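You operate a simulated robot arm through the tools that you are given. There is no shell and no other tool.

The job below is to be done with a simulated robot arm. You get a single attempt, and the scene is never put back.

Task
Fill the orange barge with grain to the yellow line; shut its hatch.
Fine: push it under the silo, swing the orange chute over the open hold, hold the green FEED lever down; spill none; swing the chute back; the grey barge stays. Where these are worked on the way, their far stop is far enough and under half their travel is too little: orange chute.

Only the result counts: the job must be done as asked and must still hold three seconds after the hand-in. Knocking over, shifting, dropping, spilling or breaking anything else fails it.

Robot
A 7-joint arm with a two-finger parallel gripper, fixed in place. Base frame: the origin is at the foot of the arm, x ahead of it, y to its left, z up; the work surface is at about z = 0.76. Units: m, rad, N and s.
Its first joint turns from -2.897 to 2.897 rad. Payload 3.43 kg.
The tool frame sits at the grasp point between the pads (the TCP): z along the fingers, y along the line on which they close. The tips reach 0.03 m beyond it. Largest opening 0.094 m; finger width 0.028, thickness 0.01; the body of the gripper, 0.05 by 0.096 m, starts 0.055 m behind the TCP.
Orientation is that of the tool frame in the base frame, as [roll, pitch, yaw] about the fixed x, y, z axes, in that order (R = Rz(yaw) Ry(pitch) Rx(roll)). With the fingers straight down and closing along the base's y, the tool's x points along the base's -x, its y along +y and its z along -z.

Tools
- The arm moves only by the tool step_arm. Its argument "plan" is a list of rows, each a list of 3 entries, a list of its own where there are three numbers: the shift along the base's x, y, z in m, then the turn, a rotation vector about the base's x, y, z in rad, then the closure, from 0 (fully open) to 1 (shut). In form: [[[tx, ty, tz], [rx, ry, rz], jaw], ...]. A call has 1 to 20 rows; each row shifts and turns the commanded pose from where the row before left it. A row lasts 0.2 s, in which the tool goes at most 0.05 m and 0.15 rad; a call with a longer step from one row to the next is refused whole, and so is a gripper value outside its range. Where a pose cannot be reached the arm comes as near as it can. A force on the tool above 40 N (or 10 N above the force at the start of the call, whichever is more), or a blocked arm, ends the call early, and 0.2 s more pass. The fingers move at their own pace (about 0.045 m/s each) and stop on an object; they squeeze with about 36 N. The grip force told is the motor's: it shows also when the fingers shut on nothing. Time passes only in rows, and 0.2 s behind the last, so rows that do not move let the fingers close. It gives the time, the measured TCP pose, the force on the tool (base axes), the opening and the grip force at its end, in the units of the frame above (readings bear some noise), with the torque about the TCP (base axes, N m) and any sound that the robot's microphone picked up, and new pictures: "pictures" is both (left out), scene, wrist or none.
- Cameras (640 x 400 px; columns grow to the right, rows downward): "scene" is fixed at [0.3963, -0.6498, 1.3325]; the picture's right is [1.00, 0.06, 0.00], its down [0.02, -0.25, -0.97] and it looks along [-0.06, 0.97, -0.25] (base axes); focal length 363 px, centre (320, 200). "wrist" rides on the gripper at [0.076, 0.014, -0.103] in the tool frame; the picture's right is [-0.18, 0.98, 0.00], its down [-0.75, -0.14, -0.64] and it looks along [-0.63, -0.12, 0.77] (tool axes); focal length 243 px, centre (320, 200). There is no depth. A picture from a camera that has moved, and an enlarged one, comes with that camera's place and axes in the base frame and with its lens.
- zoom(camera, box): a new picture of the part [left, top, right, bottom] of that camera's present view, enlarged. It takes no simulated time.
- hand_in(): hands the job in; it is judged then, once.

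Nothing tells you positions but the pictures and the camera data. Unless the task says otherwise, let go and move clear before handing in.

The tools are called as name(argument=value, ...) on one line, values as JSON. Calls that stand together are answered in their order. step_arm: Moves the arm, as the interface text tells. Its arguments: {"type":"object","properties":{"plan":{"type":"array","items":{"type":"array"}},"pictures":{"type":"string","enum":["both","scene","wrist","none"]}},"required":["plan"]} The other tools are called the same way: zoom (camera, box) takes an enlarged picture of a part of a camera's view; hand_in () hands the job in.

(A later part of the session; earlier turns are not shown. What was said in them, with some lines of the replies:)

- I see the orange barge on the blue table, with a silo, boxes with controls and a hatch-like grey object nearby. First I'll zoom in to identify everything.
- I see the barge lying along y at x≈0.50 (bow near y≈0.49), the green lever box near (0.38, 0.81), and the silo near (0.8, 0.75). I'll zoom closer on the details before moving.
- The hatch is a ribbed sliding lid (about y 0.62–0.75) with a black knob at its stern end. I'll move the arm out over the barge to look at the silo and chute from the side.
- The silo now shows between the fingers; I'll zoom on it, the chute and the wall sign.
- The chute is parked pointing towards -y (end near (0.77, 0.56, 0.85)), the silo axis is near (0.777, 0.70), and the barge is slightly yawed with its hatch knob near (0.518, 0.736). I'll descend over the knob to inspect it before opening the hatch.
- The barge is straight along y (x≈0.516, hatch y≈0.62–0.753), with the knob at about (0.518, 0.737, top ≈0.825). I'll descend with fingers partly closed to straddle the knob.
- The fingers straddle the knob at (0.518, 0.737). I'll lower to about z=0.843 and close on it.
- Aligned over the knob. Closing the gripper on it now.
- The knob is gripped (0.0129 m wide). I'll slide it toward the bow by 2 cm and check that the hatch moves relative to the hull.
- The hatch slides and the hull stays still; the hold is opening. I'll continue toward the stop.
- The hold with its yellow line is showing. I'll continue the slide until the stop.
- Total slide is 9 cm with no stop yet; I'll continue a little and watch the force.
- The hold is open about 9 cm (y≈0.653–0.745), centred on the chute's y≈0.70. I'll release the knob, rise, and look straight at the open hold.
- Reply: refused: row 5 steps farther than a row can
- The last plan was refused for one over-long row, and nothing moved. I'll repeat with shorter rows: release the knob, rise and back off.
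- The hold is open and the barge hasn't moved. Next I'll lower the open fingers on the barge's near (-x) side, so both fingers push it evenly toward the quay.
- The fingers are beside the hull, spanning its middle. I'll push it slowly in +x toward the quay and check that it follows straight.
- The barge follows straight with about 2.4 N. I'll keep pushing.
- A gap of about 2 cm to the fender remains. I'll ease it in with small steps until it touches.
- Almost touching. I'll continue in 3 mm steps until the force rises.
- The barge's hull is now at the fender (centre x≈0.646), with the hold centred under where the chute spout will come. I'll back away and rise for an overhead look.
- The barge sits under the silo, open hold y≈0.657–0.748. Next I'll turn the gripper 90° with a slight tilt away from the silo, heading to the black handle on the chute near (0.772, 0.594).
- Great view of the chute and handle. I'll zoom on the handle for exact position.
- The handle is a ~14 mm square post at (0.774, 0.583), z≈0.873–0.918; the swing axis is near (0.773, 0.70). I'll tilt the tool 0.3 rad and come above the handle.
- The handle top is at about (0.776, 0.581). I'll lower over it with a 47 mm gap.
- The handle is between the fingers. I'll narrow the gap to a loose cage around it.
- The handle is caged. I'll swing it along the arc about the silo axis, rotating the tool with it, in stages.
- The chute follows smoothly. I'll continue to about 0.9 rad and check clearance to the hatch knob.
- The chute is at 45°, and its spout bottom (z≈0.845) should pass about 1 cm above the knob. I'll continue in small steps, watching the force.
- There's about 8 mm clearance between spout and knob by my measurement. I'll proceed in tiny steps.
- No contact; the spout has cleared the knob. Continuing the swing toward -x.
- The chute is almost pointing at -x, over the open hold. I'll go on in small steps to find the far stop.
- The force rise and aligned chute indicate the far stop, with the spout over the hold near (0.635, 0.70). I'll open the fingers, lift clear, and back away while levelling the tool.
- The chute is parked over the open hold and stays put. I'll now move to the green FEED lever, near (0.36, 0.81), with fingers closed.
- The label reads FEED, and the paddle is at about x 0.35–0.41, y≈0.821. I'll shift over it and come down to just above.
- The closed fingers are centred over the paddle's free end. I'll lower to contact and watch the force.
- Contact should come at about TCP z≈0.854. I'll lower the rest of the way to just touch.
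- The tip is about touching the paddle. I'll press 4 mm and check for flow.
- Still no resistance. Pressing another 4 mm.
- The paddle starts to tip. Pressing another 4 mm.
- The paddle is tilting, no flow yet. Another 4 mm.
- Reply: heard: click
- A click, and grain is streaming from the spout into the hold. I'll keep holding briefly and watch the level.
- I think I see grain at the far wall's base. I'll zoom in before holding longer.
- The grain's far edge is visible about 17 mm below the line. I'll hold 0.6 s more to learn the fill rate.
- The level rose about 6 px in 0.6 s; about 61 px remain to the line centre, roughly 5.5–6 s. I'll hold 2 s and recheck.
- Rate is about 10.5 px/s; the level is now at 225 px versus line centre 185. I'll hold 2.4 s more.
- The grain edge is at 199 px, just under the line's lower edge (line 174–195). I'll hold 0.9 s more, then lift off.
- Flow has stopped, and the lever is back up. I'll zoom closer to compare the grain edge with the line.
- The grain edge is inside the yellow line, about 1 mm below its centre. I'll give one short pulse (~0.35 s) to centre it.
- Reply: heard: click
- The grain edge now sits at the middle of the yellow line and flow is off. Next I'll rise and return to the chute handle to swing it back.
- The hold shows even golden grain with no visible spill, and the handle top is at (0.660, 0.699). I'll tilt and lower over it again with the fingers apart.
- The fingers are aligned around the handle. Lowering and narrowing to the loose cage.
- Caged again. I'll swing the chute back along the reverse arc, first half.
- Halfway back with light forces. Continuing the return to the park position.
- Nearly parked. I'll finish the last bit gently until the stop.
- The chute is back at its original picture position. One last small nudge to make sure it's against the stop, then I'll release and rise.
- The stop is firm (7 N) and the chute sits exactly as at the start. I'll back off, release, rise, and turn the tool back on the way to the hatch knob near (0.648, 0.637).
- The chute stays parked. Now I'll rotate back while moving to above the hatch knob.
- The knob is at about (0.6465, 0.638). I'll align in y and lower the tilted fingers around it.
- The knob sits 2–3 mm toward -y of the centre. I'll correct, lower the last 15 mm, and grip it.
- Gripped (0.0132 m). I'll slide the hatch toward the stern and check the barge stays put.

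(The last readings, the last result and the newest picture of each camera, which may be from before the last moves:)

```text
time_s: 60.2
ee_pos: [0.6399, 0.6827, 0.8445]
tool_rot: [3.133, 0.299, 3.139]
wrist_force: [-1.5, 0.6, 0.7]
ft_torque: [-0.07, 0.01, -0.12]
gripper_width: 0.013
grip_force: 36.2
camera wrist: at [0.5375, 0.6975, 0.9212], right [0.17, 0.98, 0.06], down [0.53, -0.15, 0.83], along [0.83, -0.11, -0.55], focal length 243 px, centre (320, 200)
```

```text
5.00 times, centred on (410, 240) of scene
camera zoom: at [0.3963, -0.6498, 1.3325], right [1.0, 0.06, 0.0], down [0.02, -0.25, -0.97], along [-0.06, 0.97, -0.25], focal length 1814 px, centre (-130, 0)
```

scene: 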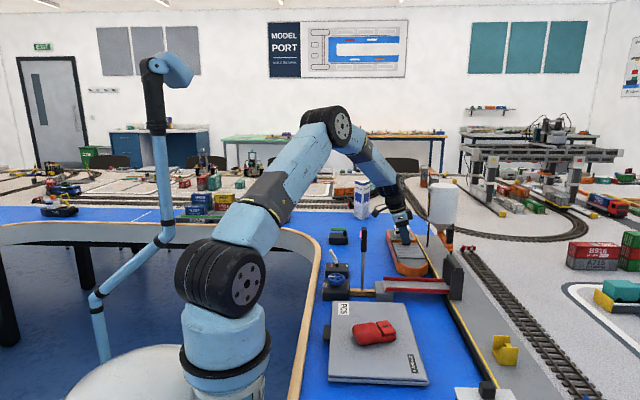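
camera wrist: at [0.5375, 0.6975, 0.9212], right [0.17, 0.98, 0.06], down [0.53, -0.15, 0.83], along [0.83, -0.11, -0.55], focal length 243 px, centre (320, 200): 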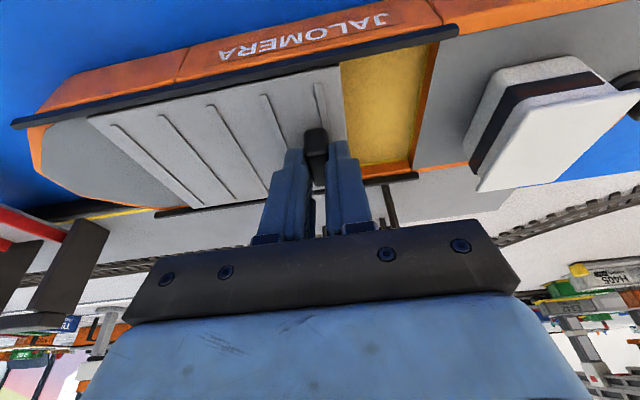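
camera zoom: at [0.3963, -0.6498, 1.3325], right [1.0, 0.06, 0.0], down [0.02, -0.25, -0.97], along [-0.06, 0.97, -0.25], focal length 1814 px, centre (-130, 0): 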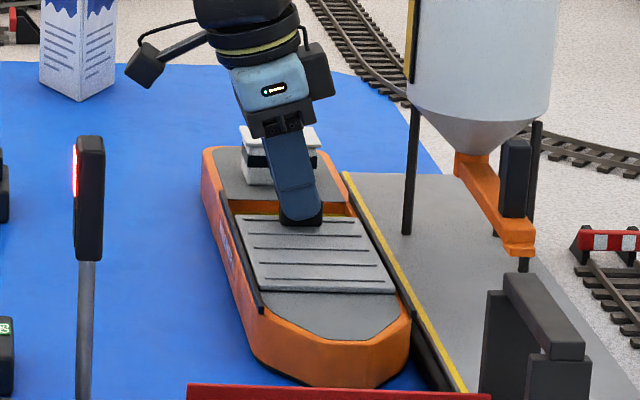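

The barge is steady and the hatch is half closed. Continuing most of the rest.

step_arm(plan=[[[0, 0.008, 0], [0, 0, 0], 1], [[0, 0.008, 0], [0, 0, 0], 1], [[0, 0.008, 0], [0, 0, 0], 1], [[0, 0.008, 0], [0, 0, 0], 1], [[0, 0.006, 0], [0, 0, 0], 1], [[0, 0.005, 0], [0, 0, 0], 1]])

zoom(camera="scene", box=[370, 200, 450, 280])

zoom(camera="wrist", box=[200, 0, 520, 200])

```text
time_s: 61.6
ee_pos: [0.6409, 0.7256, 0.8452]
tool_rot: [3.134, 0.298, 3.14]
wrist_force: [-2.1, 0.1, -1.4]
ft_torque: [-0.06, -0.12, -0.15]
gripper_width: 0.0133
grip_force: 35.8
camera wrist: at [0.5381, 0.7396, 0.9212], right [0.17, 0.98, 0.06], down [0.53, -0.15, 0.83], along [0.83, -0.11, -0.55], focal length 243 px, centre (320, 200)
```

scene: 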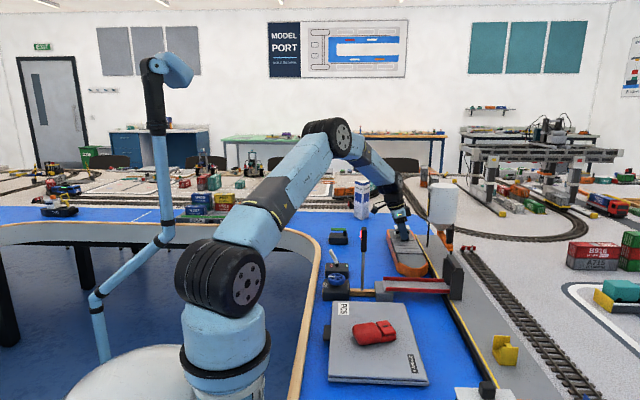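
wrist: 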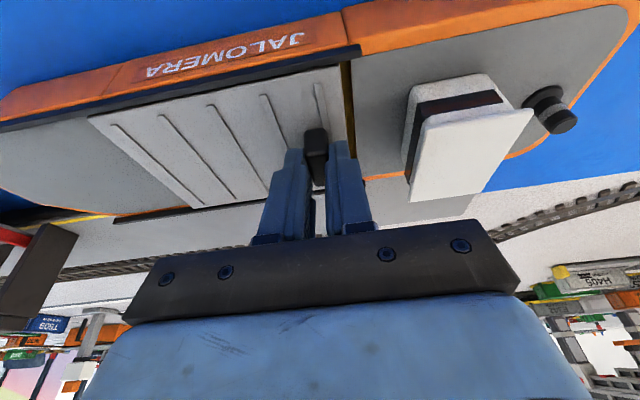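

```text
5.00 times, centred on (410, 240) of scene
camera zoom: at [0.3963, -0.6498, 1.3325], right [1.0, 0.06, 0.0], down [0.02, -0.25, -0.97], along [-0.06, 0.97, -0.25], focal length 1814 px, centre (-130, 0)
```

zoom: 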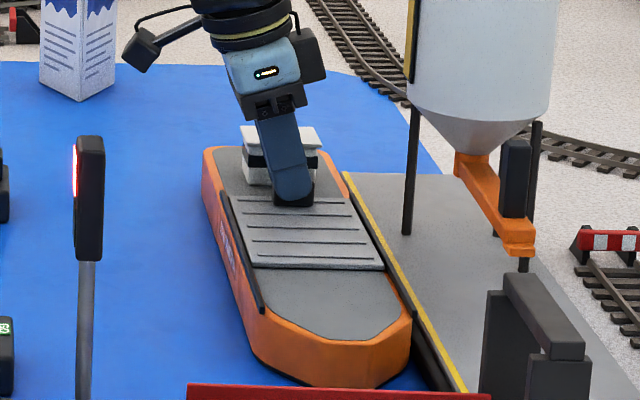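

```text
2.00 times, centred on (360, 100) of wrist
camera zoom: at [0.5381, 0.7396, 0.9212], right [0.17, 0.98, 0.06], down [0.53, -0.15, 0.83], along [0.83, -0.11, -0.55], focal length 485 px, centre (240, 400)
```

zoom: 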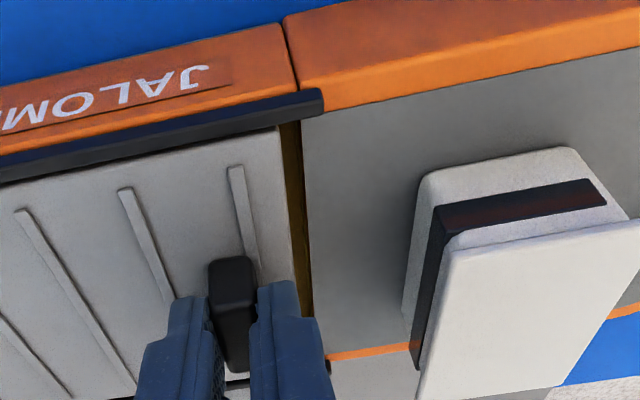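

A gap of about 1 cm remains. I'll close it in 3 mm steps until the stop.

step_arm(plan=[[[0, 0.003, 0], [0, 0, 0], 1], [[0, 0.003, 0], [0, 0, 0], 1], [[0, 0.002, 0], [0, 0, 0], 1]])

zoom(camera="wrist", box=[200, 0, 520, 200])

```text
time_s: 62.4
ee_pos: [0.6416, 0.7352, 0.8454]
tool_rot: [3.134, 0.298, 3.141]
wrist_force: [-0.6, 0.3, -0.5]
ft_torque: [-0.01, 0.07, -0.1]
gripper_width: 0.0134
grip_force: 35.9
camera wrist: at [0.5383, 0.7485, 0.9213], right [0.17, 0.98, 0.06], down [0.53, -0.15, 0.83], along [0.83, -0.11, -0.55], focal length 243 px, centre (320, 200)
```

scene: 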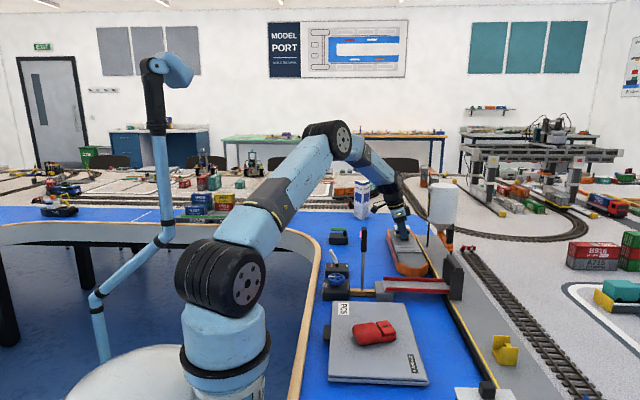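
wrist: 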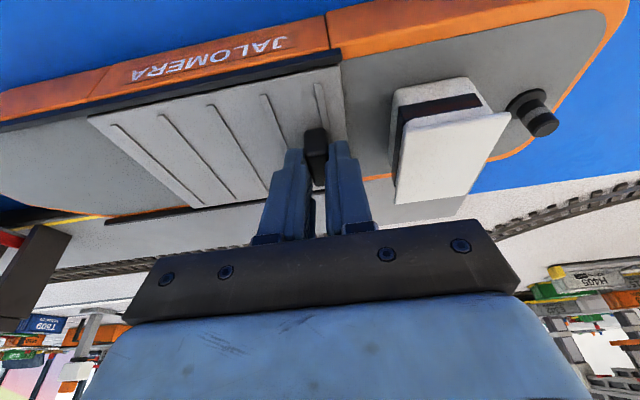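

```text
2.00 times, centred on (360, 100) of wrist
camera zoom: at [0.5383, 0.7485, 0.9213], right [0.17, 0.98, 0.06], down [0.53, -0.15, 0.83], along [0.83, -0.11, -0.55], focal length 485 px, centre (240, 400)
```

zoom: 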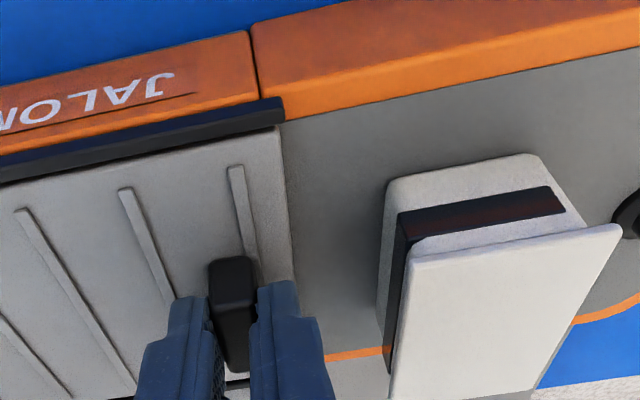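

The hatch's edge lines up with the rail end as it did originally. One more small push to confirm the stop.

step_arm(plan=[[[0, 0.002, 0], [0, 0, 0], 1], [[0, 0.001, 0], [0, 0, 0], 1]])

zoom(camera="wrist", box=[200, 0, 520, 200])

zoom(camera="scene", box=[370, 200, 450, 280])

```text
time_s: 63.0
ee_pos: [0.6411, 0.7379, 0.8451]
tool_rot: [3.136, 0.299, 3.139]
wrist_force: [0.4, -1.7, 0.1]
ft_torque: [0.13, 0.11, 0.04]
gripper_width: 0.0132
grip_force: 35.7
camera wrist: at [0.5383, 0.7511, 0.9213], right [0.17, 0.98, 0.06], down [0.53, -0.15, 0.83], along [0.83, -0.11, -0.55], focal length 243 px, centre (320, 200)
```

scene: 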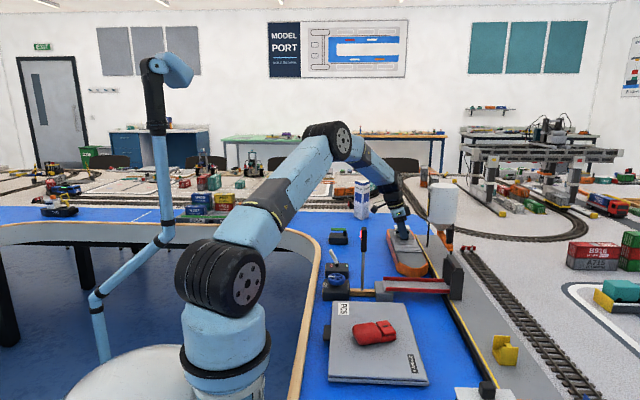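
wrist: 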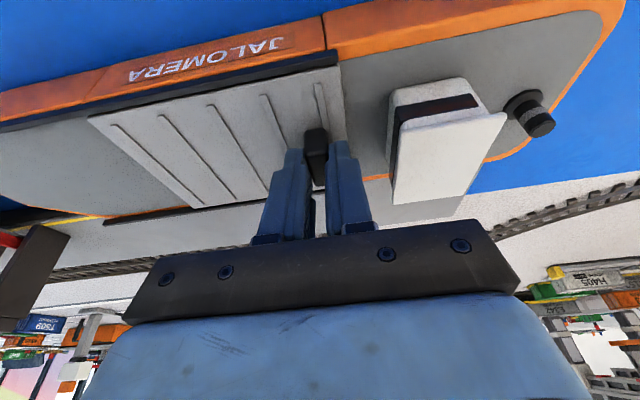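

```text
2.00 times, centred on (360, 100) of wrist
camera zoom: at [0.5383, 0.7511, 0.9213], right [0.17, 0.98, 0.06], down [0.53, -0.15, 0.83], along [0.83, -0.11, -0.55], focal length 485 px, centre (240, 400)
```

zoom: 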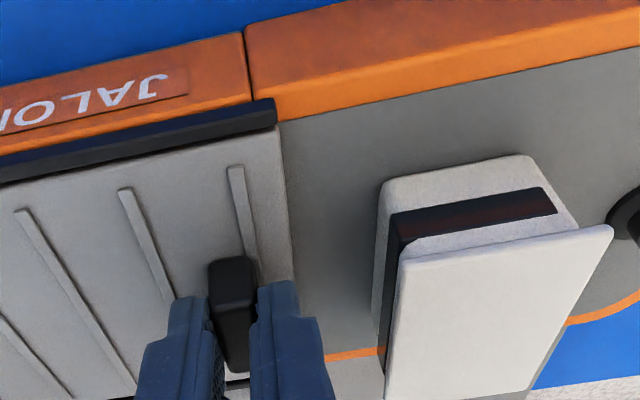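

```text
5.00 times, centred on (410, 240) of scene
camera zoom: at [0.3963, -0.6498, 1.3325], right [1.0, 0.06, 0.0], down [0.02, -0.25, -0.97], along [-0.06, 0.97, -0.25], focal length 1814 px, centre (-130, 0)
```

zoom: 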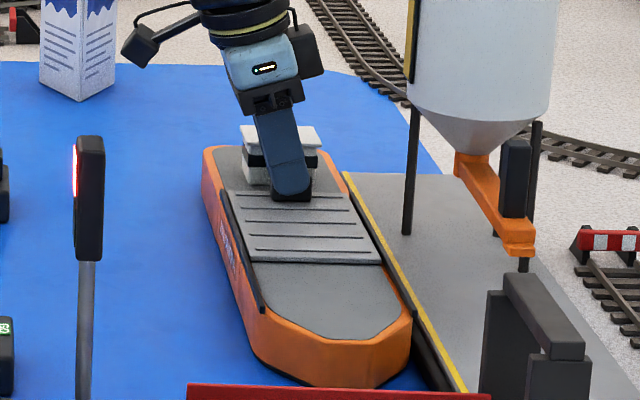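

The hatch is against its stop and matches its original closed alignment; the barge hasn't moved. I'll release and rise straight up.

step_arm(plan=[[[0, 0, 0], [0, 0, 0], 0.62], [[0, 0, 0], [0, 0, 0], 0.62], [[0, 0, 0.03], [0, 0, 0], 0.62], [[0, 0, 0.04], [0, 0, 0], 0.62], [[-0.01, -0.01, 0.04], [0, 0, 0], 0.62], [[-0.03, -0.01, 0.03], [0, 0.15, 0], 0.5], [[-0.04, -0.01, 0.02], [0, 0.149, 0], 0.3], [[-0.04, -0.01, 0.0], [0, 0, 0], 0]])

zoom(camera="wrist", box=[180, 40, 480, 230])

zoom(camera="scene", box=[370, 200, 470, 280])

```text
time_s: 64.8
ee_pos: [0.5209, 0.6976, 1.007]
tool_rot: [3.134, -0.002, 3.141]
wrist_force: [-0.6, -0.3, -0.2]
ft_torque: [0.02, 0.01, 0.02]
gripper_width: 0.0938
grip_force: 0.0
camera wrist: at [0.4444, 0.7115, 1.1106], right [0.19, 0.98, 0.01], down [0.75, -0.15, 0.64], along [0.63, -0.11, -0.77], focal length 243 px, centre (320, 200)
```

scene: 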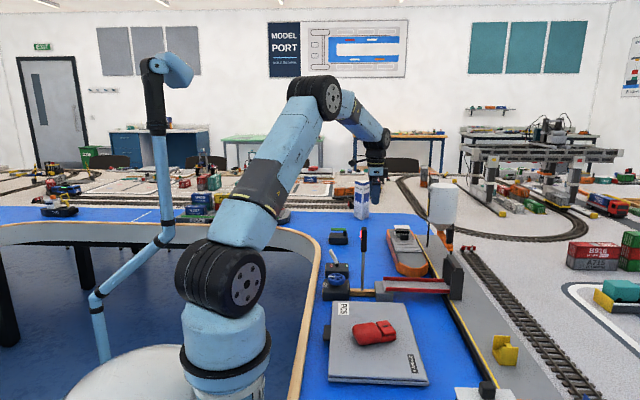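
wrist: 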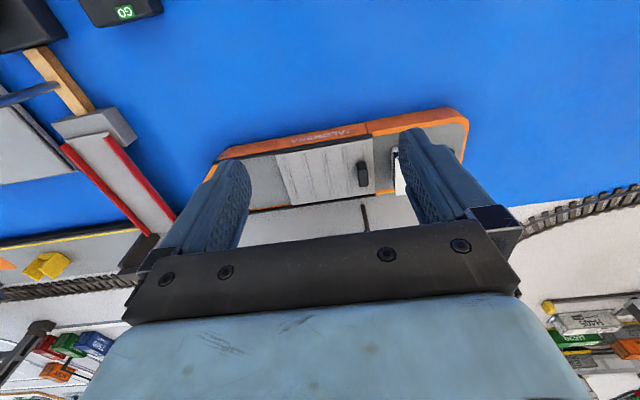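

```text
2.11 times, centred on (330, 135) of wrist
camera zoom: at [0.4444, 0.7115, 1.1106], right [0.19, 0.98, 0.01], down [0.75, -0.15, 0.64], along [0.63, -0.11, -0.77], focal length 511 px, centre (299, 337)
```

zoom: 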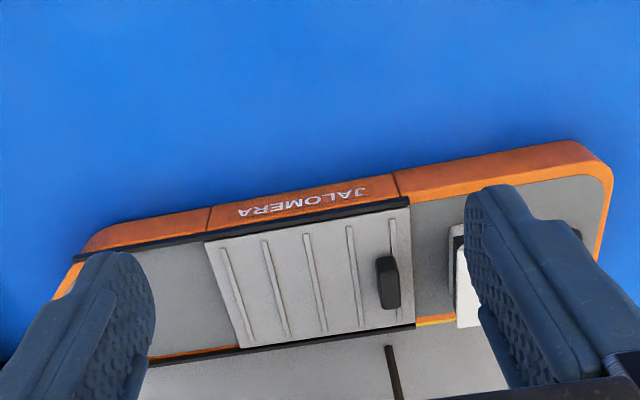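

```text
5.00 times, centred on (420, 240) of scene
camera zoom: at [0.3963, -0.6498, 1.3325], right [1.0, 0.06, 0.0], down [0.02, -0.25, -0.97], along [-0.06, 0.97, -0.25], focal length 1814 px, centre (-180, 0)
```

zoom: 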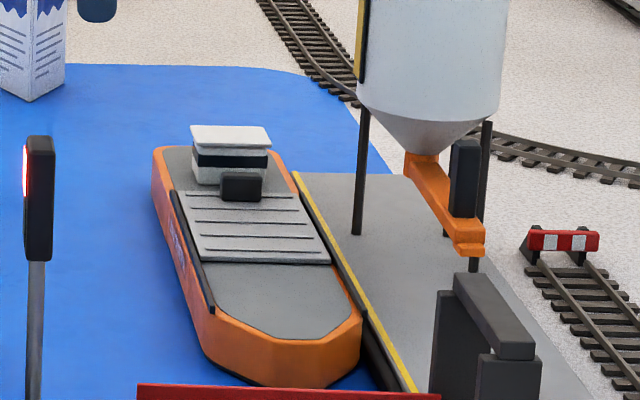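

Everything looks in place: hatch shut, chute parked, lever up. A last close zoom to confirm no gap or spilled grain.

zoom(camera="wrist", box=[270, 115, 410, 210])

zoom(camera="scene", box=[390, 225, 440, 260])

zoom(camera="scene", box=[310, 220, 470, 320])

```text
4.21 times, centred on (340, 162) of wrist
camera zoom: at [0.4444, 0.7115, 1.1106], right [0.19, 0.98, 0.01], down [0.75, -0.15, 0.64], along [0.63, -0.11, -0.77], focal length 1022 px, centre (236, 358)
```

zoom: 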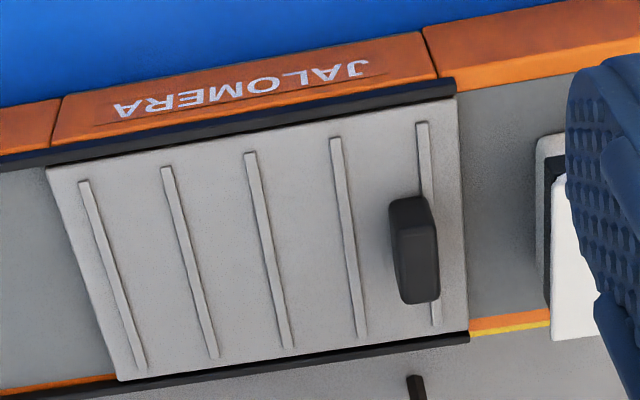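

```text
11.43 times, centred on (415, 242) of scene
camera zoom: at [0.3963, -0.6498, 1.3325], right [1.0, 0.06, 0.0], down [0.02, -0.25, -0.97], along [-0.06, 0.97, -0.25], focal length 4145 px, centre (-766, -286)
```

zoom: 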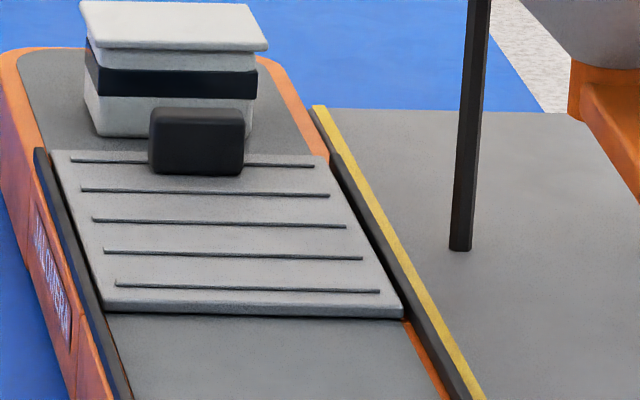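

```text
4.00 times, centred on (390, 270) of scene
camera zoom: at [0.3963, -0.6498, 1.3325], right [1.0, 0.06, 0.0], down [0.02, -0.25, -0.97], along [-0.06, 0.97, -0.25], focal length 1451 px, centre (40, -80)
```

zoom: 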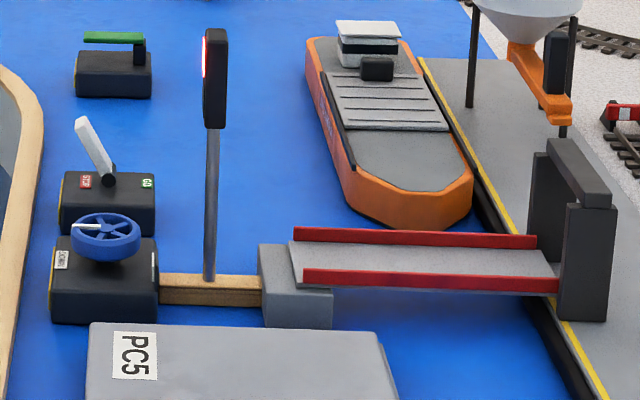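

The hatch is fully shut with no gap and I see no spilled grain. The chute is back at its stop, the FEED lever is up, the grey barge and other controls look untouched, and the gripper is clear, so I'm handing in.

hand_in()

```text
The job is handed in.
```

The orange barge is filled to the yellow line under the silo, its hatch is shut, and the job is handed in; no verdict has come back yet.

- **Barge:** I pushed it up to the quay under the silo with its hatch already slid open. It stayed put while I filled it and closed the hatch.
- **Chute:** it swung to its far stop over the open hold. After filling it went back against its original stop, and the pictures match its starting position.
- **Grain:** the level sits at about the middle of the yellow line, judged from the far wall of the hold. I saw no spilled grain.
- **Hatch:** it is closed against its stop, with no gap visible.
- **Everything else:** the FEED lever is up and the gripper is open and clear. The grey barge and the other controls look untouched.
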